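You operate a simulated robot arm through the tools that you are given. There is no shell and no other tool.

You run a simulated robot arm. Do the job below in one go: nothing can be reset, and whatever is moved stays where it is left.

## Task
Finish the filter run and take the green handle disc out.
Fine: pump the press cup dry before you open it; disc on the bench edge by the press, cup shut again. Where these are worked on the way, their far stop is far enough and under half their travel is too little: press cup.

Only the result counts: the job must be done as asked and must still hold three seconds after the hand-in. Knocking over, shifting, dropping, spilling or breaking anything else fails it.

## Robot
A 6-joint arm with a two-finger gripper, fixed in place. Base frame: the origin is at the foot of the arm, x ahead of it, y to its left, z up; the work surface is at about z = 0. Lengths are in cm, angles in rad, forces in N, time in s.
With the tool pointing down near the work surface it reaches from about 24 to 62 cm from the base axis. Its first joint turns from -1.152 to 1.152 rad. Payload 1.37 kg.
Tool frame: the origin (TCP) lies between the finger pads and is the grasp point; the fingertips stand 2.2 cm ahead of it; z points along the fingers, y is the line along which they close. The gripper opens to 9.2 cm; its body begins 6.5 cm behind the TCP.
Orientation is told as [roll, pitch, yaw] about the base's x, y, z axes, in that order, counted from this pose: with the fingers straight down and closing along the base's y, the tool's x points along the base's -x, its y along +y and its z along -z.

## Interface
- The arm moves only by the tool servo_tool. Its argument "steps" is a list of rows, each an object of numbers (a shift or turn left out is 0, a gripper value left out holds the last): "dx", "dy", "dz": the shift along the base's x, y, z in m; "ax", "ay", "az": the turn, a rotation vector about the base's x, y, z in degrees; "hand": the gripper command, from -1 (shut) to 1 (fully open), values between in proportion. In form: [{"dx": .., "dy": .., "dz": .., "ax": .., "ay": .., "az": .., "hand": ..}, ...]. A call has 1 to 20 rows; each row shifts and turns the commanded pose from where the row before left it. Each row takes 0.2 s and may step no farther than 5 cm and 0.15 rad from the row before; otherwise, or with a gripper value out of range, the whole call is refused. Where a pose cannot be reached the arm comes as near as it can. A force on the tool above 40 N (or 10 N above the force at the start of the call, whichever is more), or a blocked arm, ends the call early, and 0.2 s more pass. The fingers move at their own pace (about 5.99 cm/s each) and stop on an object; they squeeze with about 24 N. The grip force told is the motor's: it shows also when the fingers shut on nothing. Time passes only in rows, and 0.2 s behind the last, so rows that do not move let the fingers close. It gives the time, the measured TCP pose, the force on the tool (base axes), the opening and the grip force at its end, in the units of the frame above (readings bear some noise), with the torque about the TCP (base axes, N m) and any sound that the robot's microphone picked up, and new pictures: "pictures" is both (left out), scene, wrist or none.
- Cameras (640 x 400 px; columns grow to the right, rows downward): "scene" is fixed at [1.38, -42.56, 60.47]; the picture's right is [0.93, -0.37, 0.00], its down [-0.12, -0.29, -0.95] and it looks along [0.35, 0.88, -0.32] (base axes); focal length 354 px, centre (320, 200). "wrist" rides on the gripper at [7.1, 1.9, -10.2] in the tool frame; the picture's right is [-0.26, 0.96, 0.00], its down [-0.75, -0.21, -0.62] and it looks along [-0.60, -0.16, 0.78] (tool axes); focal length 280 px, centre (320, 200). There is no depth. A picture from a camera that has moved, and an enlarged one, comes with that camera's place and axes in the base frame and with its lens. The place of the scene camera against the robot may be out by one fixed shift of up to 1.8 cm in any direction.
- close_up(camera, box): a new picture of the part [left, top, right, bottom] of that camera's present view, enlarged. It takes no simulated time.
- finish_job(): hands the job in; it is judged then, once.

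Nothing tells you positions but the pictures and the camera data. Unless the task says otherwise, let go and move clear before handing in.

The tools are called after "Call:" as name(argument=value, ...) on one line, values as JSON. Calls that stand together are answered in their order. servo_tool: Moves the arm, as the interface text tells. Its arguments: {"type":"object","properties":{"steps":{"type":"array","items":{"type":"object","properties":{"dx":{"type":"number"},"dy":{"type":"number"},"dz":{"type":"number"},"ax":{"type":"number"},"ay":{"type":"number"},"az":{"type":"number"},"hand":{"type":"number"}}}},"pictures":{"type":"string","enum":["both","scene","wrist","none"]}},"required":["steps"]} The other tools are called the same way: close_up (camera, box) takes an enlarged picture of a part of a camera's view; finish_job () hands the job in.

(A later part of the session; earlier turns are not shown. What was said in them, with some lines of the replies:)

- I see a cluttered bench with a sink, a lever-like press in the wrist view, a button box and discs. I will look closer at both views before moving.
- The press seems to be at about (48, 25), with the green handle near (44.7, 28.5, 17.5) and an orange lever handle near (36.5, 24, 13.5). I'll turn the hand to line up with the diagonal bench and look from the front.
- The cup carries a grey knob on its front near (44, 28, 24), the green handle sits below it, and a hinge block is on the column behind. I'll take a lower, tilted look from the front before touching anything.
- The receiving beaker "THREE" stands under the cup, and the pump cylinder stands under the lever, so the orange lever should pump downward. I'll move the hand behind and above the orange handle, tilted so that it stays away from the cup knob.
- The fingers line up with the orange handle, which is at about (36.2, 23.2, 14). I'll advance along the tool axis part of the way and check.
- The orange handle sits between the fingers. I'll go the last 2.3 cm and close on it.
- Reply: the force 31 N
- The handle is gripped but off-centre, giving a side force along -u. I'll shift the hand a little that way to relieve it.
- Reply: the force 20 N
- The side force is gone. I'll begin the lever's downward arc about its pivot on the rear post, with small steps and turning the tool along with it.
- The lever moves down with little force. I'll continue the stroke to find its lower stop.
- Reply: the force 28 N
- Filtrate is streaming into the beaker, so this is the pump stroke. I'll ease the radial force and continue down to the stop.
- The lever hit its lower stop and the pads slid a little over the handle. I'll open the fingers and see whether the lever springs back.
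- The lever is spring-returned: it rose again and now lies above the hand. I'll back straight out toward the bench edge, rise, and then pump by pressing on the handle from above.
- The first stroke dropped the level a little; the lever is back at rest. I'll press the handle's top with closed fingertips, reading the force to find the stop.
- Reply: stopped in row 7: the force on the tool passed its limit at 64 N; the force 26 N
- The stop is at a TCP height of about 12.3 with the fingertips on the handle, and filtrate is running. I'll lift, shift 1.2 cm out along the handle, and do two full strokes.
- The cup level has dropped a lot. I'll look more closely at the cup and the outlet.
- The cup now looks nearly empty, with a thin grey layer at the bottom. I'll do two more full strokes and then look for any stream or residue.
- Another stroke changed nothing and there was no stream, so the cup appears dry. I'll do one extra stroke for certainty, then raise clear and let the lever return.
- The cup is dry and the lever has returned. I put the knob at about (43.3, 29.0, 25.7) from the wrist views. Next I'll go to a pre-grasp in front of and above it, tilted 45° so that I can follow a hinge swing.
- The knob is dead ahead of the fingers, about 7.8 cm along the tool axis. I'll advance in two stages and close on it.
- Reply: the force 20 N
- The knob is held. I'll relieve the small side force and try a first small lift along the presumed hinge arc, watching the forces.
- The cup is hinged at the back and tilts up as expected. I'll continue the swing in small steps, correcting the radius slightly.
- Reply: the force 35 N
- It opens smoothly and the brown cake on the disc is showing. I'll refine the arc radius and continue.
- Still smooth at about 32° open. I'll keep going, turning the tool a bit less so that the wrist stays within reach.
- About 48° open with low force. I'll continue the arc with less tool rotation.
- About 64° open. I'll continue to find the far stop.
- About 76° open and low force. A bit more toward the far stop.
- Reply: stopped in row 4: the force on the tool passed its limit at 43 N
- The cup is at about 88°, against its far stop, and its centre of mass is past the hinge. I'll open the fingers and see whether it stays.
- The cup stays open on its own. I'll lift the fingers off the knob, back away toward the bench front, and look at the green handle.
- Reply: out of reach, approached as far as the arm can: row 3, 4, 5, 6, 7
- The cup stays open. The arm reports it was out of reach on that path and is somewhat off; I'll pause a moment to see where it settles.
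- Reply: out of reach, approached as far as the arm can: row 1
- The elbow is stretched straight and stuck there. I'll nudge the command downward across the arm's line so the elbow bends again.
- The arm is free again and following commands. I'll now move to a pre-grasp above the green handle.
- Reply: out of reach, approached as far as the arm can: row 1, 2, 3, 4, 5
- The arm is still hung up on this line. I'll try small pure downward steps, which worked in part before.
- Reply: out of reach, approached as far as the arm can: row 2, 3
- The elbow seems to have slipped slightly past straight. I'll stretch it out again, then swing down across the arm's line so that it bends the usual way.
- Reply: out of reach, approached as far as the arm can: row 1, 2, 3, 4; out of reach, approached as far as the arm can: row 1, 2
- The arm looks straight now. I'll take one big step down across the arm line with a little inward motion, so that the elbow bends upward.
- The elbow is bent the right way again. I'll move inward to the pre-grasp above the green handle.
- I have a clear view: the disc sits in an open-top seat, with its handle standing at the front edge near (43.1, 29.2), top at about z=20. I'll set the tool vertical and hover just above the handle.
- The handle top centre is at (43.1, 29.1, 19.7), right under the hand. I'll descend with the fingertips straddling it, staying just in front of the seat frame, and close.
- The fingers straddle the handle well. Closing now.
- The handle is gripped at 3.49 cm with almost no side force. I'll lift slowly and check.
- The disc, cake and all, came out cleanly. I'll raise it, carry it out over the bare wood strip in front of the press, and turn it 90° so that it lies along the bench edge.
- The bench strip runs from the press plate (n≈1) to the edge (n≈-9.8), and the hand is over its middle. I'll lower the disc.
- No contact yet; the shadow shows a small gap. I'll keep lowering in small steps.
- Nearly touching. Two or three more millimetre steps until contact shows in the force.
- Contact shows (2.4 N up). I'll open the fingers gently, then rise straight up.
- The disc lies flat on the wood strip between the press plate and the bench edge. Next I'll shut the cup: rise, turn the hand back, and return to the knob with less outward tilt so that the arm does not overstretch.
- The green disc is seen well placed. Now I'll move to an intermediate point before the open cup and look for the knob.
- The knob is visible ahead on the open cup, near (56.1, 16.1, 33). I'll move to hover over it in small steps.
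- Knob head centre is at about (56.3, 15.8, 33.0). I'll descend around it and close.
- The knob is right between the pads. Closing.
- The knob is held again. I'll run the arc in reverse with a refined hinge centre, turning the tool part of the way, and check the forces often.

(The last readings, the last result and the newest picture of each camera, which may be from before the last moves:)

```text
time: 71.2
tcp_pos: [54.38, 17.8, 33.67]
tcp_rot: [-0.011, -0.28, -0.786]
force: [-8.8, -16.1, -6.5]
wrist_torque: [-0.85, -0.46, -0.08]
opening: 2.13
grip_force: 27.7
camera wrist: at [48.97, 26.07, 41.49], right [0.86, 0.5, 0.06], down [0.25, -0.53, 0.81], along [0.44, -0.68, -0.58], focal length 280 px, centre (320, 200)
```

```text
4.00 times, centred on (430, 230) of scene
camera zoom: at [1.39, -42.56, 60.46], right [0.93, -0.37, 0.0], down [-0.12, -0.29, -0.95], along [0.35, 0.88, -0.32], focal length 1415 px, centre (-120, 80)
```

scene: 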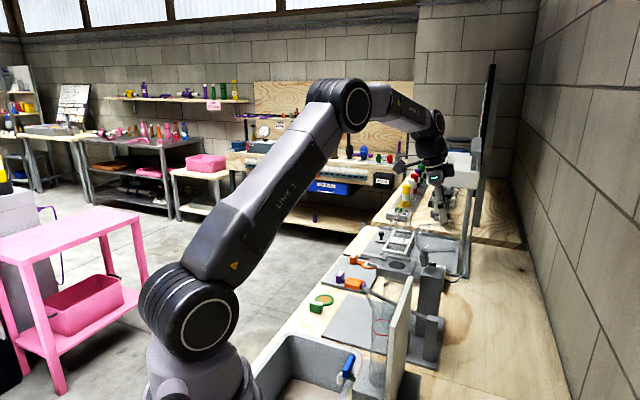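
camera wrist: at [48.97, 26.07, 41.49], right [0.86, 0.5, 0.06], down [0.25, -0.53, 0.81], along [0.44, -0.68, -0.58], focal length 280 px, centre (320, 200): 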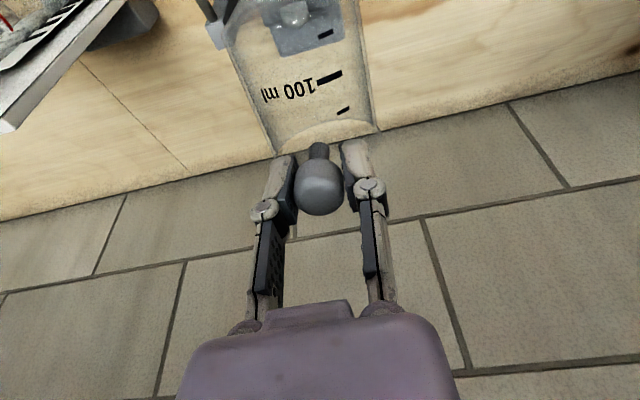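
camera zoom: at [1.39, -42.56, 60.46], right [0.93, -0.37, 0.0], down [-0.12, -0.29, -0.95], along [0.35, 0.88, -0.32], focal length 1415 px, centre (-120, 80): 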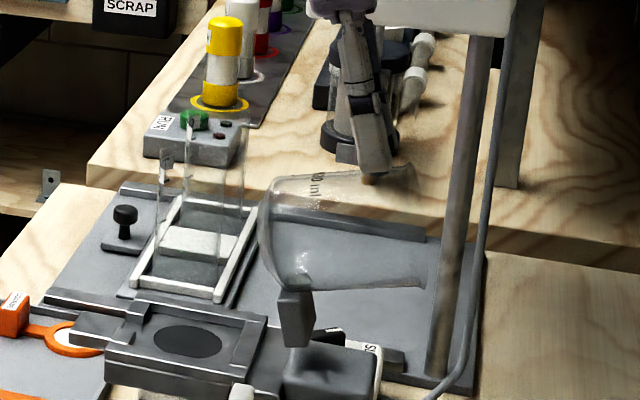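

Closing works; forces are modest. Continuing.

Call:
servo_tool(steps=[{"dx": -0.0005, "dy": -0.0005}, {"dx": -0.0068, "dy": 0.0068, "dz": 0.0019, "ax": -1.41, "ay": -1.41}, {"dx": -0.0069, "dy": 0.0069, "dz": 0.0013, "ax": -1.41, "ay": -1.41}, {"dx": -0.007, "dy": 0.007, "dz": 0.0006, "ax": -1.41, "ay": -1.41}, {"dx": -0.007, "dy": 0.007, "dz": -0.0001, "ax": -1.41, "ay": -1.41}, {}])

Call:
close_up(camera="scene", box=[380, 180, 480, 280])

```text
time: 72.6
tcp_pos: [51.46, 20.61, 34.17]
tcp_rot: [-0.011, -0.418, -0.784]
force: [-6.6, -13.6, -10.3]
wrist_torque: [-0.66, -0.32, -0.1]
opening: 2.13
grip_force: 28.3
camera wrist: at [45.45, 29.58, 40.55], right [0.85, 0.51, 0.1], down [0.17, -0.45, 0.88], along [0.49, -0.73, -0.47], focal length 280 px, centre (320, 200)
```

scene: 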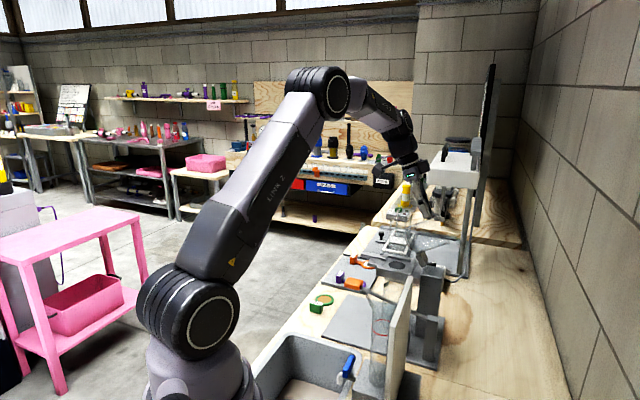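
wrist: 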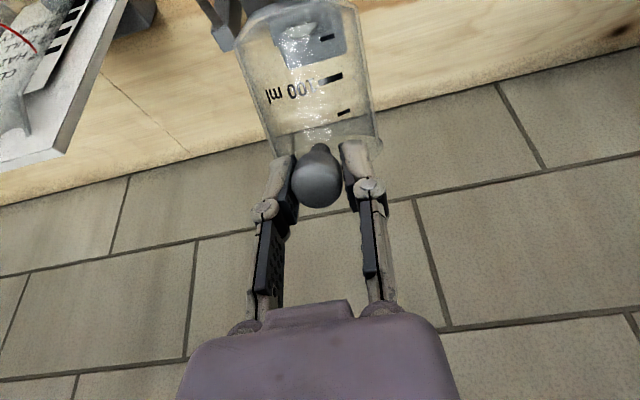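

```text
4.00 times, centred on (430, 230) of scene
camera zoom: at [1.39, -42.56, 60.47], right [0.93, -0.37, 0.0], down [-0.12, -0.29, -0.95], along [0.35, 0.88, -0.32], focal length 1415 px, centre (-120, 80)
```

zoom: 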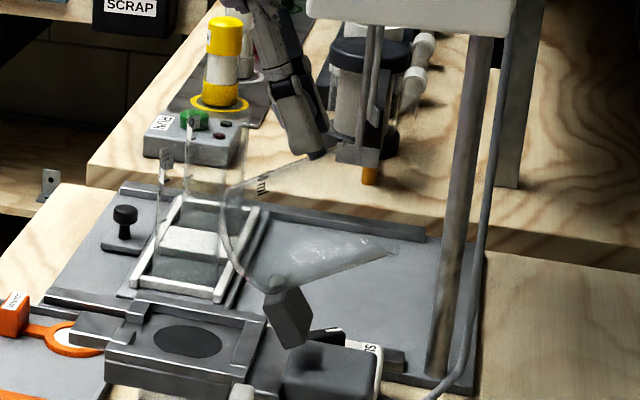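

Call:
servo_tool(steps=[{"dx": -0.0004, "dy": -0.0004, "dz": -0.0004}, {"dx": -0.0069, "dy": 0.0069, "dz": -0.0008, "ax": -1.2, "ay": -1.2}, {"dx": -0.0069, "dy": 0.0069, "dz": -0.0015, "ax": -1.2, "ay": -1.2}, {"dx": -0.0068, "dy": 0.0068, "dz": -0.0022, "ax": -1.2, "ay": -1.2}, {"dx": -0.0067, "dy": 0.0067, "dz": -0.0028, "ax": -1.2, "ay": -1.2}, {"dx": -0.0065, "dy": 0.0065, "dz": -0.0035, "ax": -1.2, "ay": -1.2}, {}])

Call:
close_up(camera="scene", box=[360, 190, 460, 290])

```text
time: 74.2
tcp_pos: [48.11, 24.0, 33.12]
tcp_rot: [-0.005, -0.57, -0.784]
force: [6.3, -1.9, 2.7]
wrist_torque: [-0.62, -0.7, 0.04]
opening: 2.16
grip_force: 28.0
camera wrist: at [41.43, 33.5, 37.91], right [0.84, 0.52, 0.14], down [0.07, -0.35, 0.93], along [0.54, -0.77, -0.33], focal length 280 px, centre (320, 200)
```

scene: 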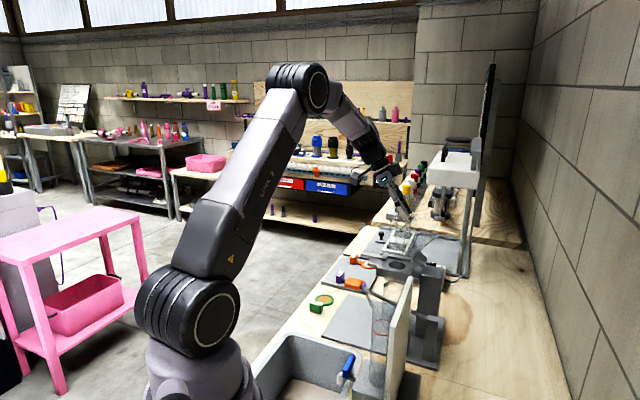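
wrist: 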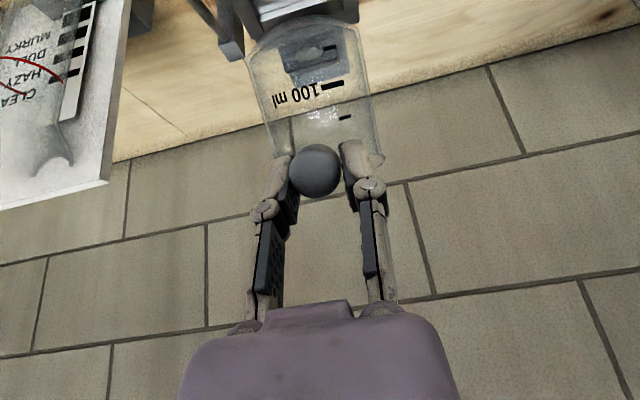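

```text
4.00 times, centred on (410, 240) of scene
camera zoom: at [1.38, -42.56, 60.47], right [0.93, -0.37, 0.0], down [-0.12, -0.29, -0.95], along [0.35, 0.88, -0.32], focal length 1415 px, centre (-40, 40)
```

zoom: 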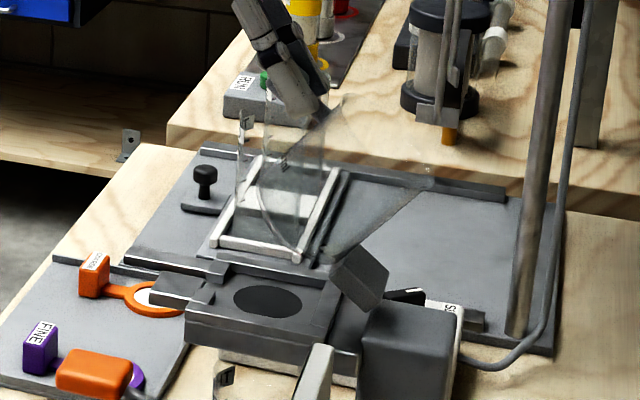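

Still smooth, about 41° from shut. Continuing the swing.

Call:
servo_tool(steps=[{"dx": -0.0063, "dy": 0.0063, "dz": -0.0041, "ax": -1.2, "ay": -1.2}, {"dx": -0.0061, "dy": 0.0061, "dz": -0.0047, "ax": -1.2, "ay": -1.2}, {"dx": -0.0059, "dy": 0.0059, "dz": -0.0053, "ax": -1.2, "ay": -1.2}, {"dx": -0.0056, "dy": 0.0056, "dz": -0.0059, "ax": -1.2, "ay": -1.2}, {"dx": -0.0053, "dy": 0.0053, "dz": -0.0064, "ax": -1.2, "ay": -1.2}, {}])

Call:
close_up(camera="scene", box=[360, 190, 460, 290])

```text
time: 75.6
tcp_pos: [45.24, 26.94, 30.35]
tcp_rot: [-0.002, -0.715, -0.783]
force: [20.4, 13.7, 2.2]
wrist_torque: [-0.34, -0.9, 0.31]
opening: 2.17
grip_force: 27.7
camera wrist: at [38.12, 36.77, 33.36], right [0.82, 0.54, 0.17], down [-0.03, -0.25, 0.97], along [0.57, -0.8, -0.19], focal length 280 px, centre (320, 200)
```

scene: 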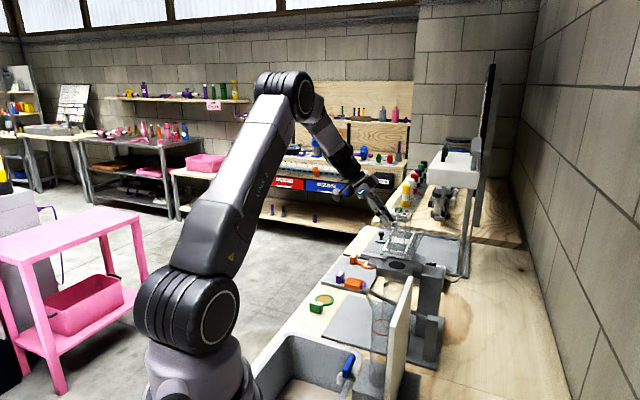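
wrist: 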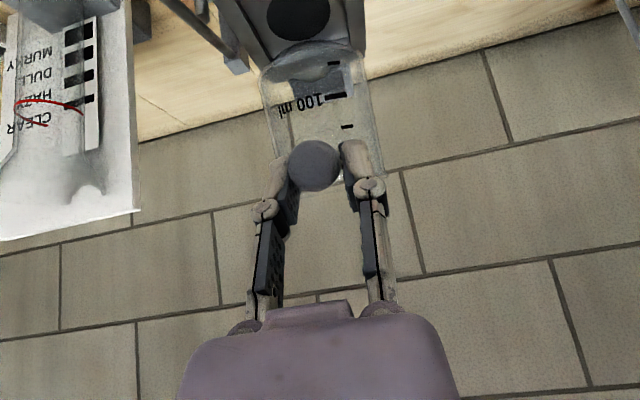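

```text
4.00 times, centred on (410, 240) of scene
camera zoom: at [1.39, -42.55, 60.47], right [0.93, -0.37, 0.0], down [-0.12, -0.29, -0.95], along [0.35, 0.88, -0.32], focal length 1415 px, centre (-40, 40)
```

zoom: 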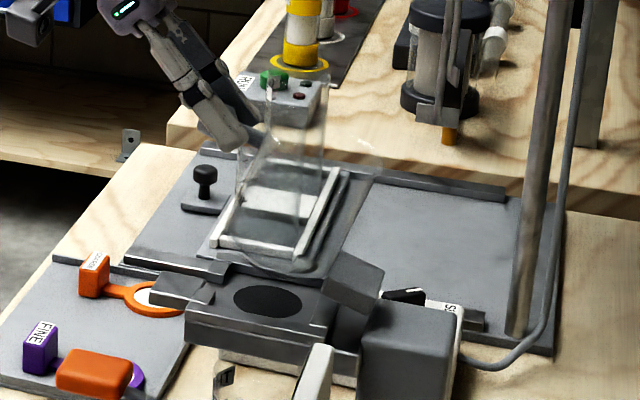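

About 21° from shut. I'll relieve the side force and carry on gently.

Call:
servo_tool(steps=[{"dx": 0.0007, "dy": 0.0007}, {"dx": -0.005, "dy": 0.005, "dz": -0.0069, "ax": -1.2, "ay": -1.2}, {"dx": -0.0046, "dy": 0.0046, "dz": -0.0074, "ax": -1.2, "ay": -1.2}, {"dx": -0.0042, "dy": 0.0042, "dz": -0.0078, "ax": -1.2, "ay": -1.2}, {}])

Call:
close_up(camera="scene", box=[360, 190, 460, 290])

```text
time: 76.8
tcp_pos: [43.94, 28.18, 28.01]
tcp_rot: [-0.008, -0.803, -0.784]
force: [17.6, 8.3, 1.8]
wrist_torque: [-0.38, -0.77, 0.2]
opening: 2.17
grip_force: 27.8
camera wrist: at [36.68, 38.29, 30.04], right [0.81, 0.55, 0.18], down [-0.09, -0.19, 0.98], along [0.57, -0.81, -0.1], focal length 280 px, centre (320, 200)
```

scene: 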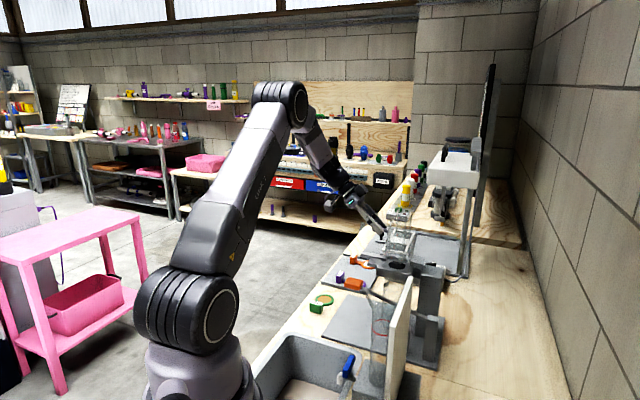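
wrist: 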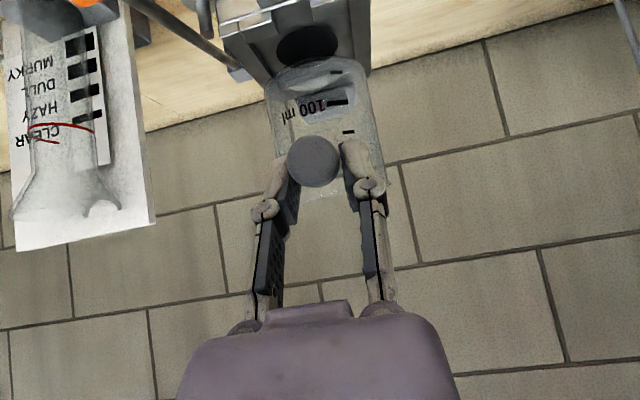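

```text
4.00 times, centred on (410, 240) of scene
camera zoom: at [1.39, -42.56, 60.47], right [0.93, -0.37, 0.0], down [-0.12, -0.29, -0.95], along [0.35, 0.88, -0.32], focal length 1415 px, centre (-40, 40)
```

zoom: 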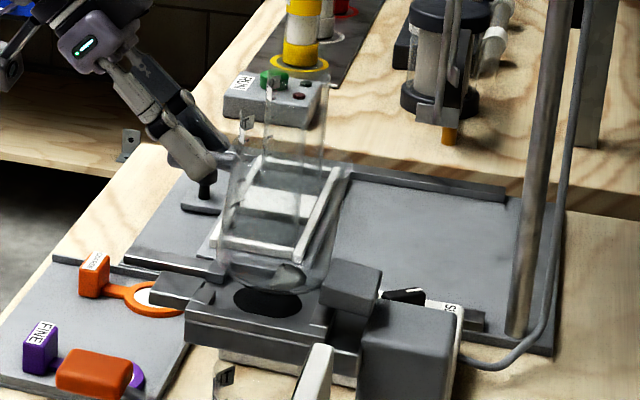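

About 9° left. I'll finish slowly until it seats.

Call:
servo_tool(steps=[{"dx": 0.0005, "dy": 0.0005}, {"dx": -0.0038, "dy": 0.0038, "dz": -0.0082, "ax": -1.2, "ay": -1.2}, {"dx": -0.0026, "dy": 0.0026, "dz": -0.0064, "ax": -0.8, "ay": -0.8}, {}])

Call:
close_up(camera="scene", box=[370, 210, 450, 290])

```text
time: 77.8
tcp_pos: [43.28, 28.82, 26.85]
tcp_rot: [-0.008, -0.856, -0.788]
force: [13.8, -11.5, 13.1]
wrist_torque: [-0.01, -0.09, -0.06]
opening: 2.16
grip_force: 28.6
camera wrist: at [36.09, 38.96, 28.16], right [0.81, 0.55, 0.19], down [-0.13, -0.15, 0.98], along [0.57, -0.82, -0.05], focal length 280 px, centre (320, 200)
```

scene: 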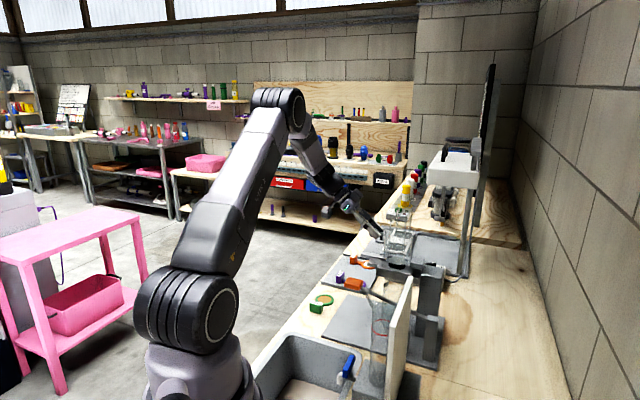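
wrist: 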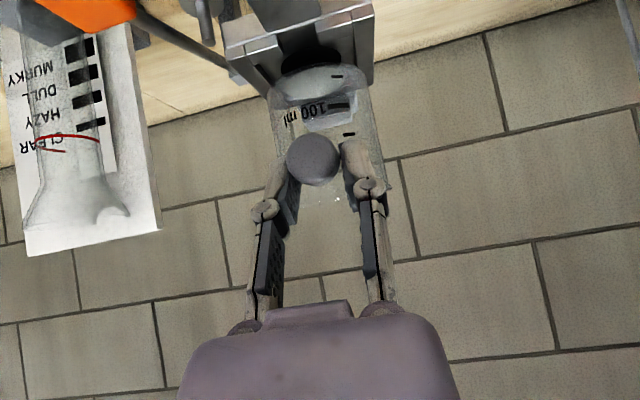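

```text
5.00 times, centred on (410, 250) of scene
camera zoom: at [1.38, -42.57, 60.46], right [0.93, -0.37, 0.0], down [-0.12, -0.29, -0.95], along [0.35, 0.88, -0.32], focal length 1769 px, centre (-130, -50)
```

zoom: 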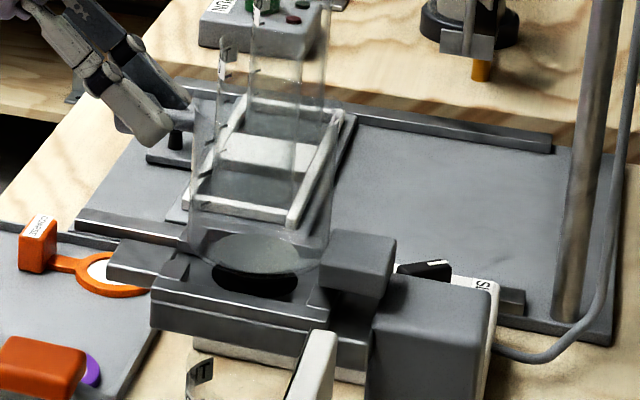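

The cup looks seated: the knob is back at its original height (z≈25.7) and closing resistance is rising. I'll press a touch more to be sure, then release.

Call:
servo_tool(steps=[{"dx": -0.0003, "dy": 0.0003, "dz": -0.001}, {}], pictures="none")

```text
time: 78.4
tcp_pos: [43.37, 28.9, 26.74]
tcp_rot: [-0.011, -0.859, -0.785]
force: [11.6, -17.3, 21.9]
wrist_torque: [-0.45, -0.34, -0.02]
opening: 2.23
grip_force: 27.4
```

Firm resistance now, so the cup is at its shut stop. I'll open the fingers and back off along the tool axis.

Call:
servo_tool(steps=[{"hand": -0.2}, {"hand": 0.2}, {}, {"dx": -0.012, "dy": 0.012, "dz": 0.015}, {"dx": -0.015, "dy": 0.015, "dz": 0.02}, {"dx": -0.018, "dy": 0.018, "dz": 0.022}, {}])

Call:
close_up(camera="scene", box=[380, 220, 450, 280])

Call:
close_up(camera="wrist", box=[220, 0, 420, 180])

```text
time: 80.0
tcp_pos: [38.52, 33.75, 32.37]
tcp_rot: [-0.008, -0.854, -0.784]
force: [0.6, 0.2, 0.3]
wrist_torque: [-0.01, -0.01, 0.0]
opening: 5.55
grip_force: 0.0
camera wrist: at [31.28, 43.82, 33.58], right [0.81, 0.56, 0.19], down [-0.12, -0.16, 0.98], along [0.58, -0.82, -0.06], focal length 280 px, centre (320, 200)
```

scene: 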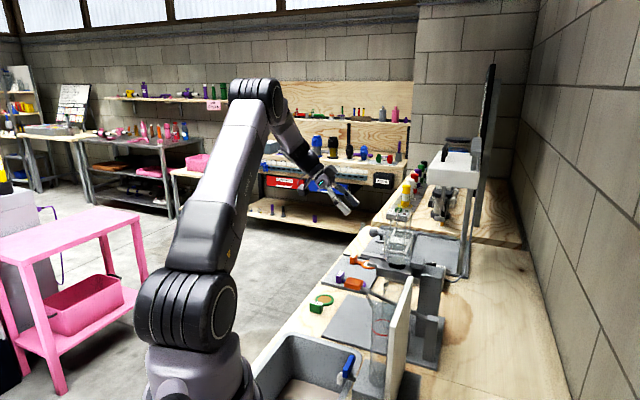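
wrist: 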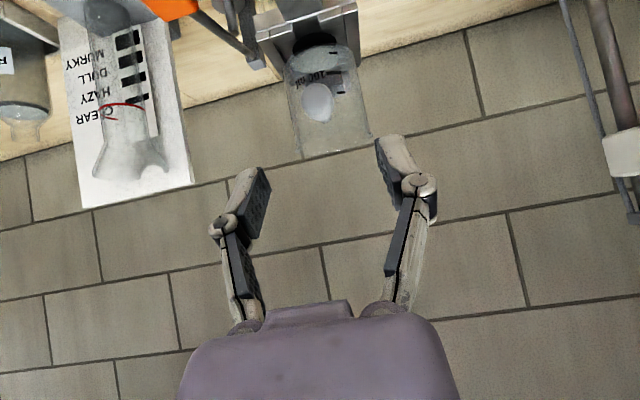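

```text
6.67 times, centred on (415, 250) of scene
camera zoom: at [1.39, -42.56, 60.47], right [0.93, -0.37, 0.0], down [-0.12, -0.29, -0.95], along [0.35, 0.88, -0.32], focal length 2359 px, centre (-313, -133)
```

zoom: 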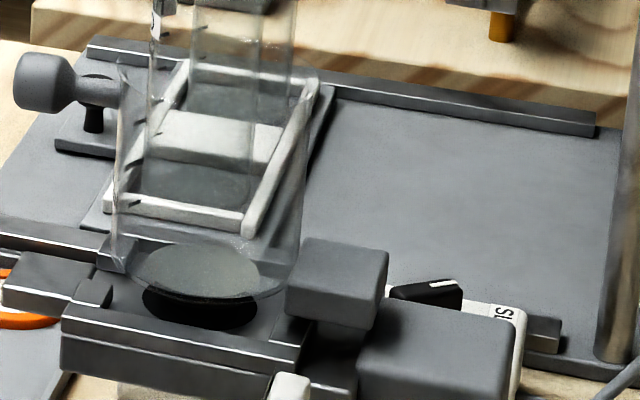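

```text
2.22 times, centred on (320, 90) of wrist
camera zoom: at [31.28, 43.82, 33.58], right [0.81, 0.56, 0.19], down [-0.12, -0.16, 0.98], along [0.58, -0.82, -0.06], focal length 623 px, centre (320, 444)
```

zoom: 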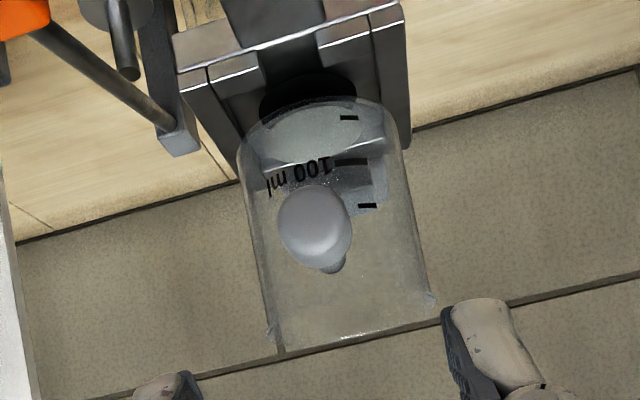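

The cup matches its original shut picture exactly. I'll check the disc and lever one last time before handing in.

Call:
close_up(camera="scene", box=[290, 230, 450, 340])

Call:
servo_tool(steps=[{"dx": -0.015, "dy": 0.015, "dz": 0.02}, {"dx": -0.015, "dy": 0.015, "dz": 0.02}, {}, {}])

```text
3.64 times, centred on (370, 285) of scene
camera zoom: at [1.39, -42.56, 60.47], right [0.93, -0.37, 0.0], down [-0.12, -0.29, -0.95], along [0.35, 0.88, -0.32], focal length 1287 px, centre (138, -109)
```

zoom: 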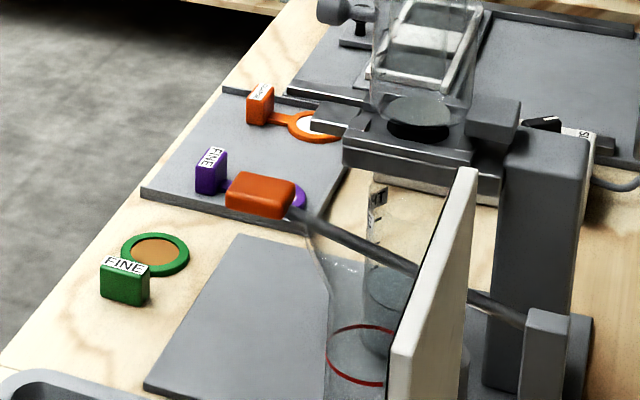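

```text
time: 81.0
tcp_pos: [35.74, 36.68, 36.28]
tcp_rot: [-0.008, -0.855, -0.783]
force: [0.3, -0.1, -0.6]
wrist_torque: [-0.01, 0.0, 0.02]
opening: 5.55
grip_force: 0.0
camera wrist: at [28.46, 46.84, 37.62], right [0.81, 0.56, 0.19], down [-0.12, -0.16, 0.98], along [0.58, -0.82, -0.06], focal length 280 px, centre (320, 200)
```

scene: 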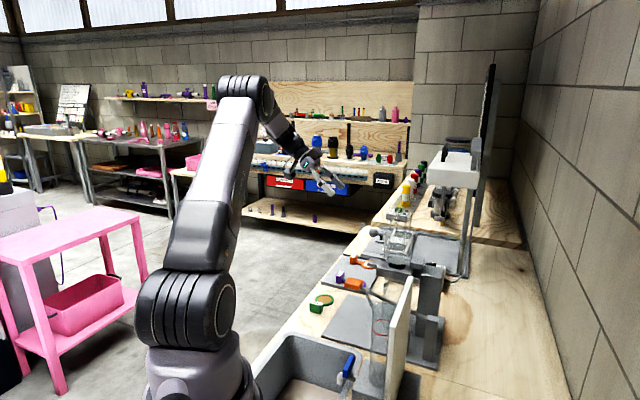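
wrist: 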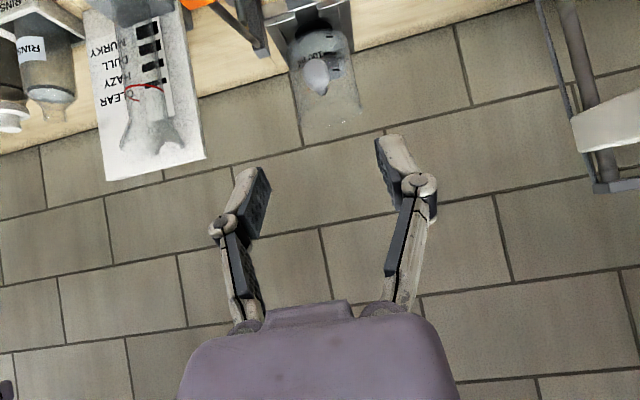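

The cup is pumped dry and shut again. The green disc lies flat on the wood strip at the bench edge in front of the press, the lever is back at rest, and the hand is clear. I'm handing the job in.

Call:
finish_job()

```text
The job is handed in.
```

I finished the filter run, took the green-handled disc out, and handed the job in. I don't know how it was judged; what follows comes from the pictures and force readings.

- **Pumping:** I worked the orange lever until the cup drained. The last strokes brought no stream and no change in the cup or the beaker, so I took it as dry before opening it.
- **Opening:** I swung the cup up to about 88°, where it met a stop and stayed open on its own. I saw no spill.
- **Disc:** It came out cleanly with its brown cake still on. It now lies flat on the bare wood between the press plate and the front edge of the bench.
- **Closing:** I swung the cup back down until it met firm resistance. It looks the same as in the picture from before I opened it.

Partway through, the arm overstretched while backing away from the open cup. It took several moves in clear air to free it, and it touched nothing. The lever is back at rest and the hand is clear of the press.
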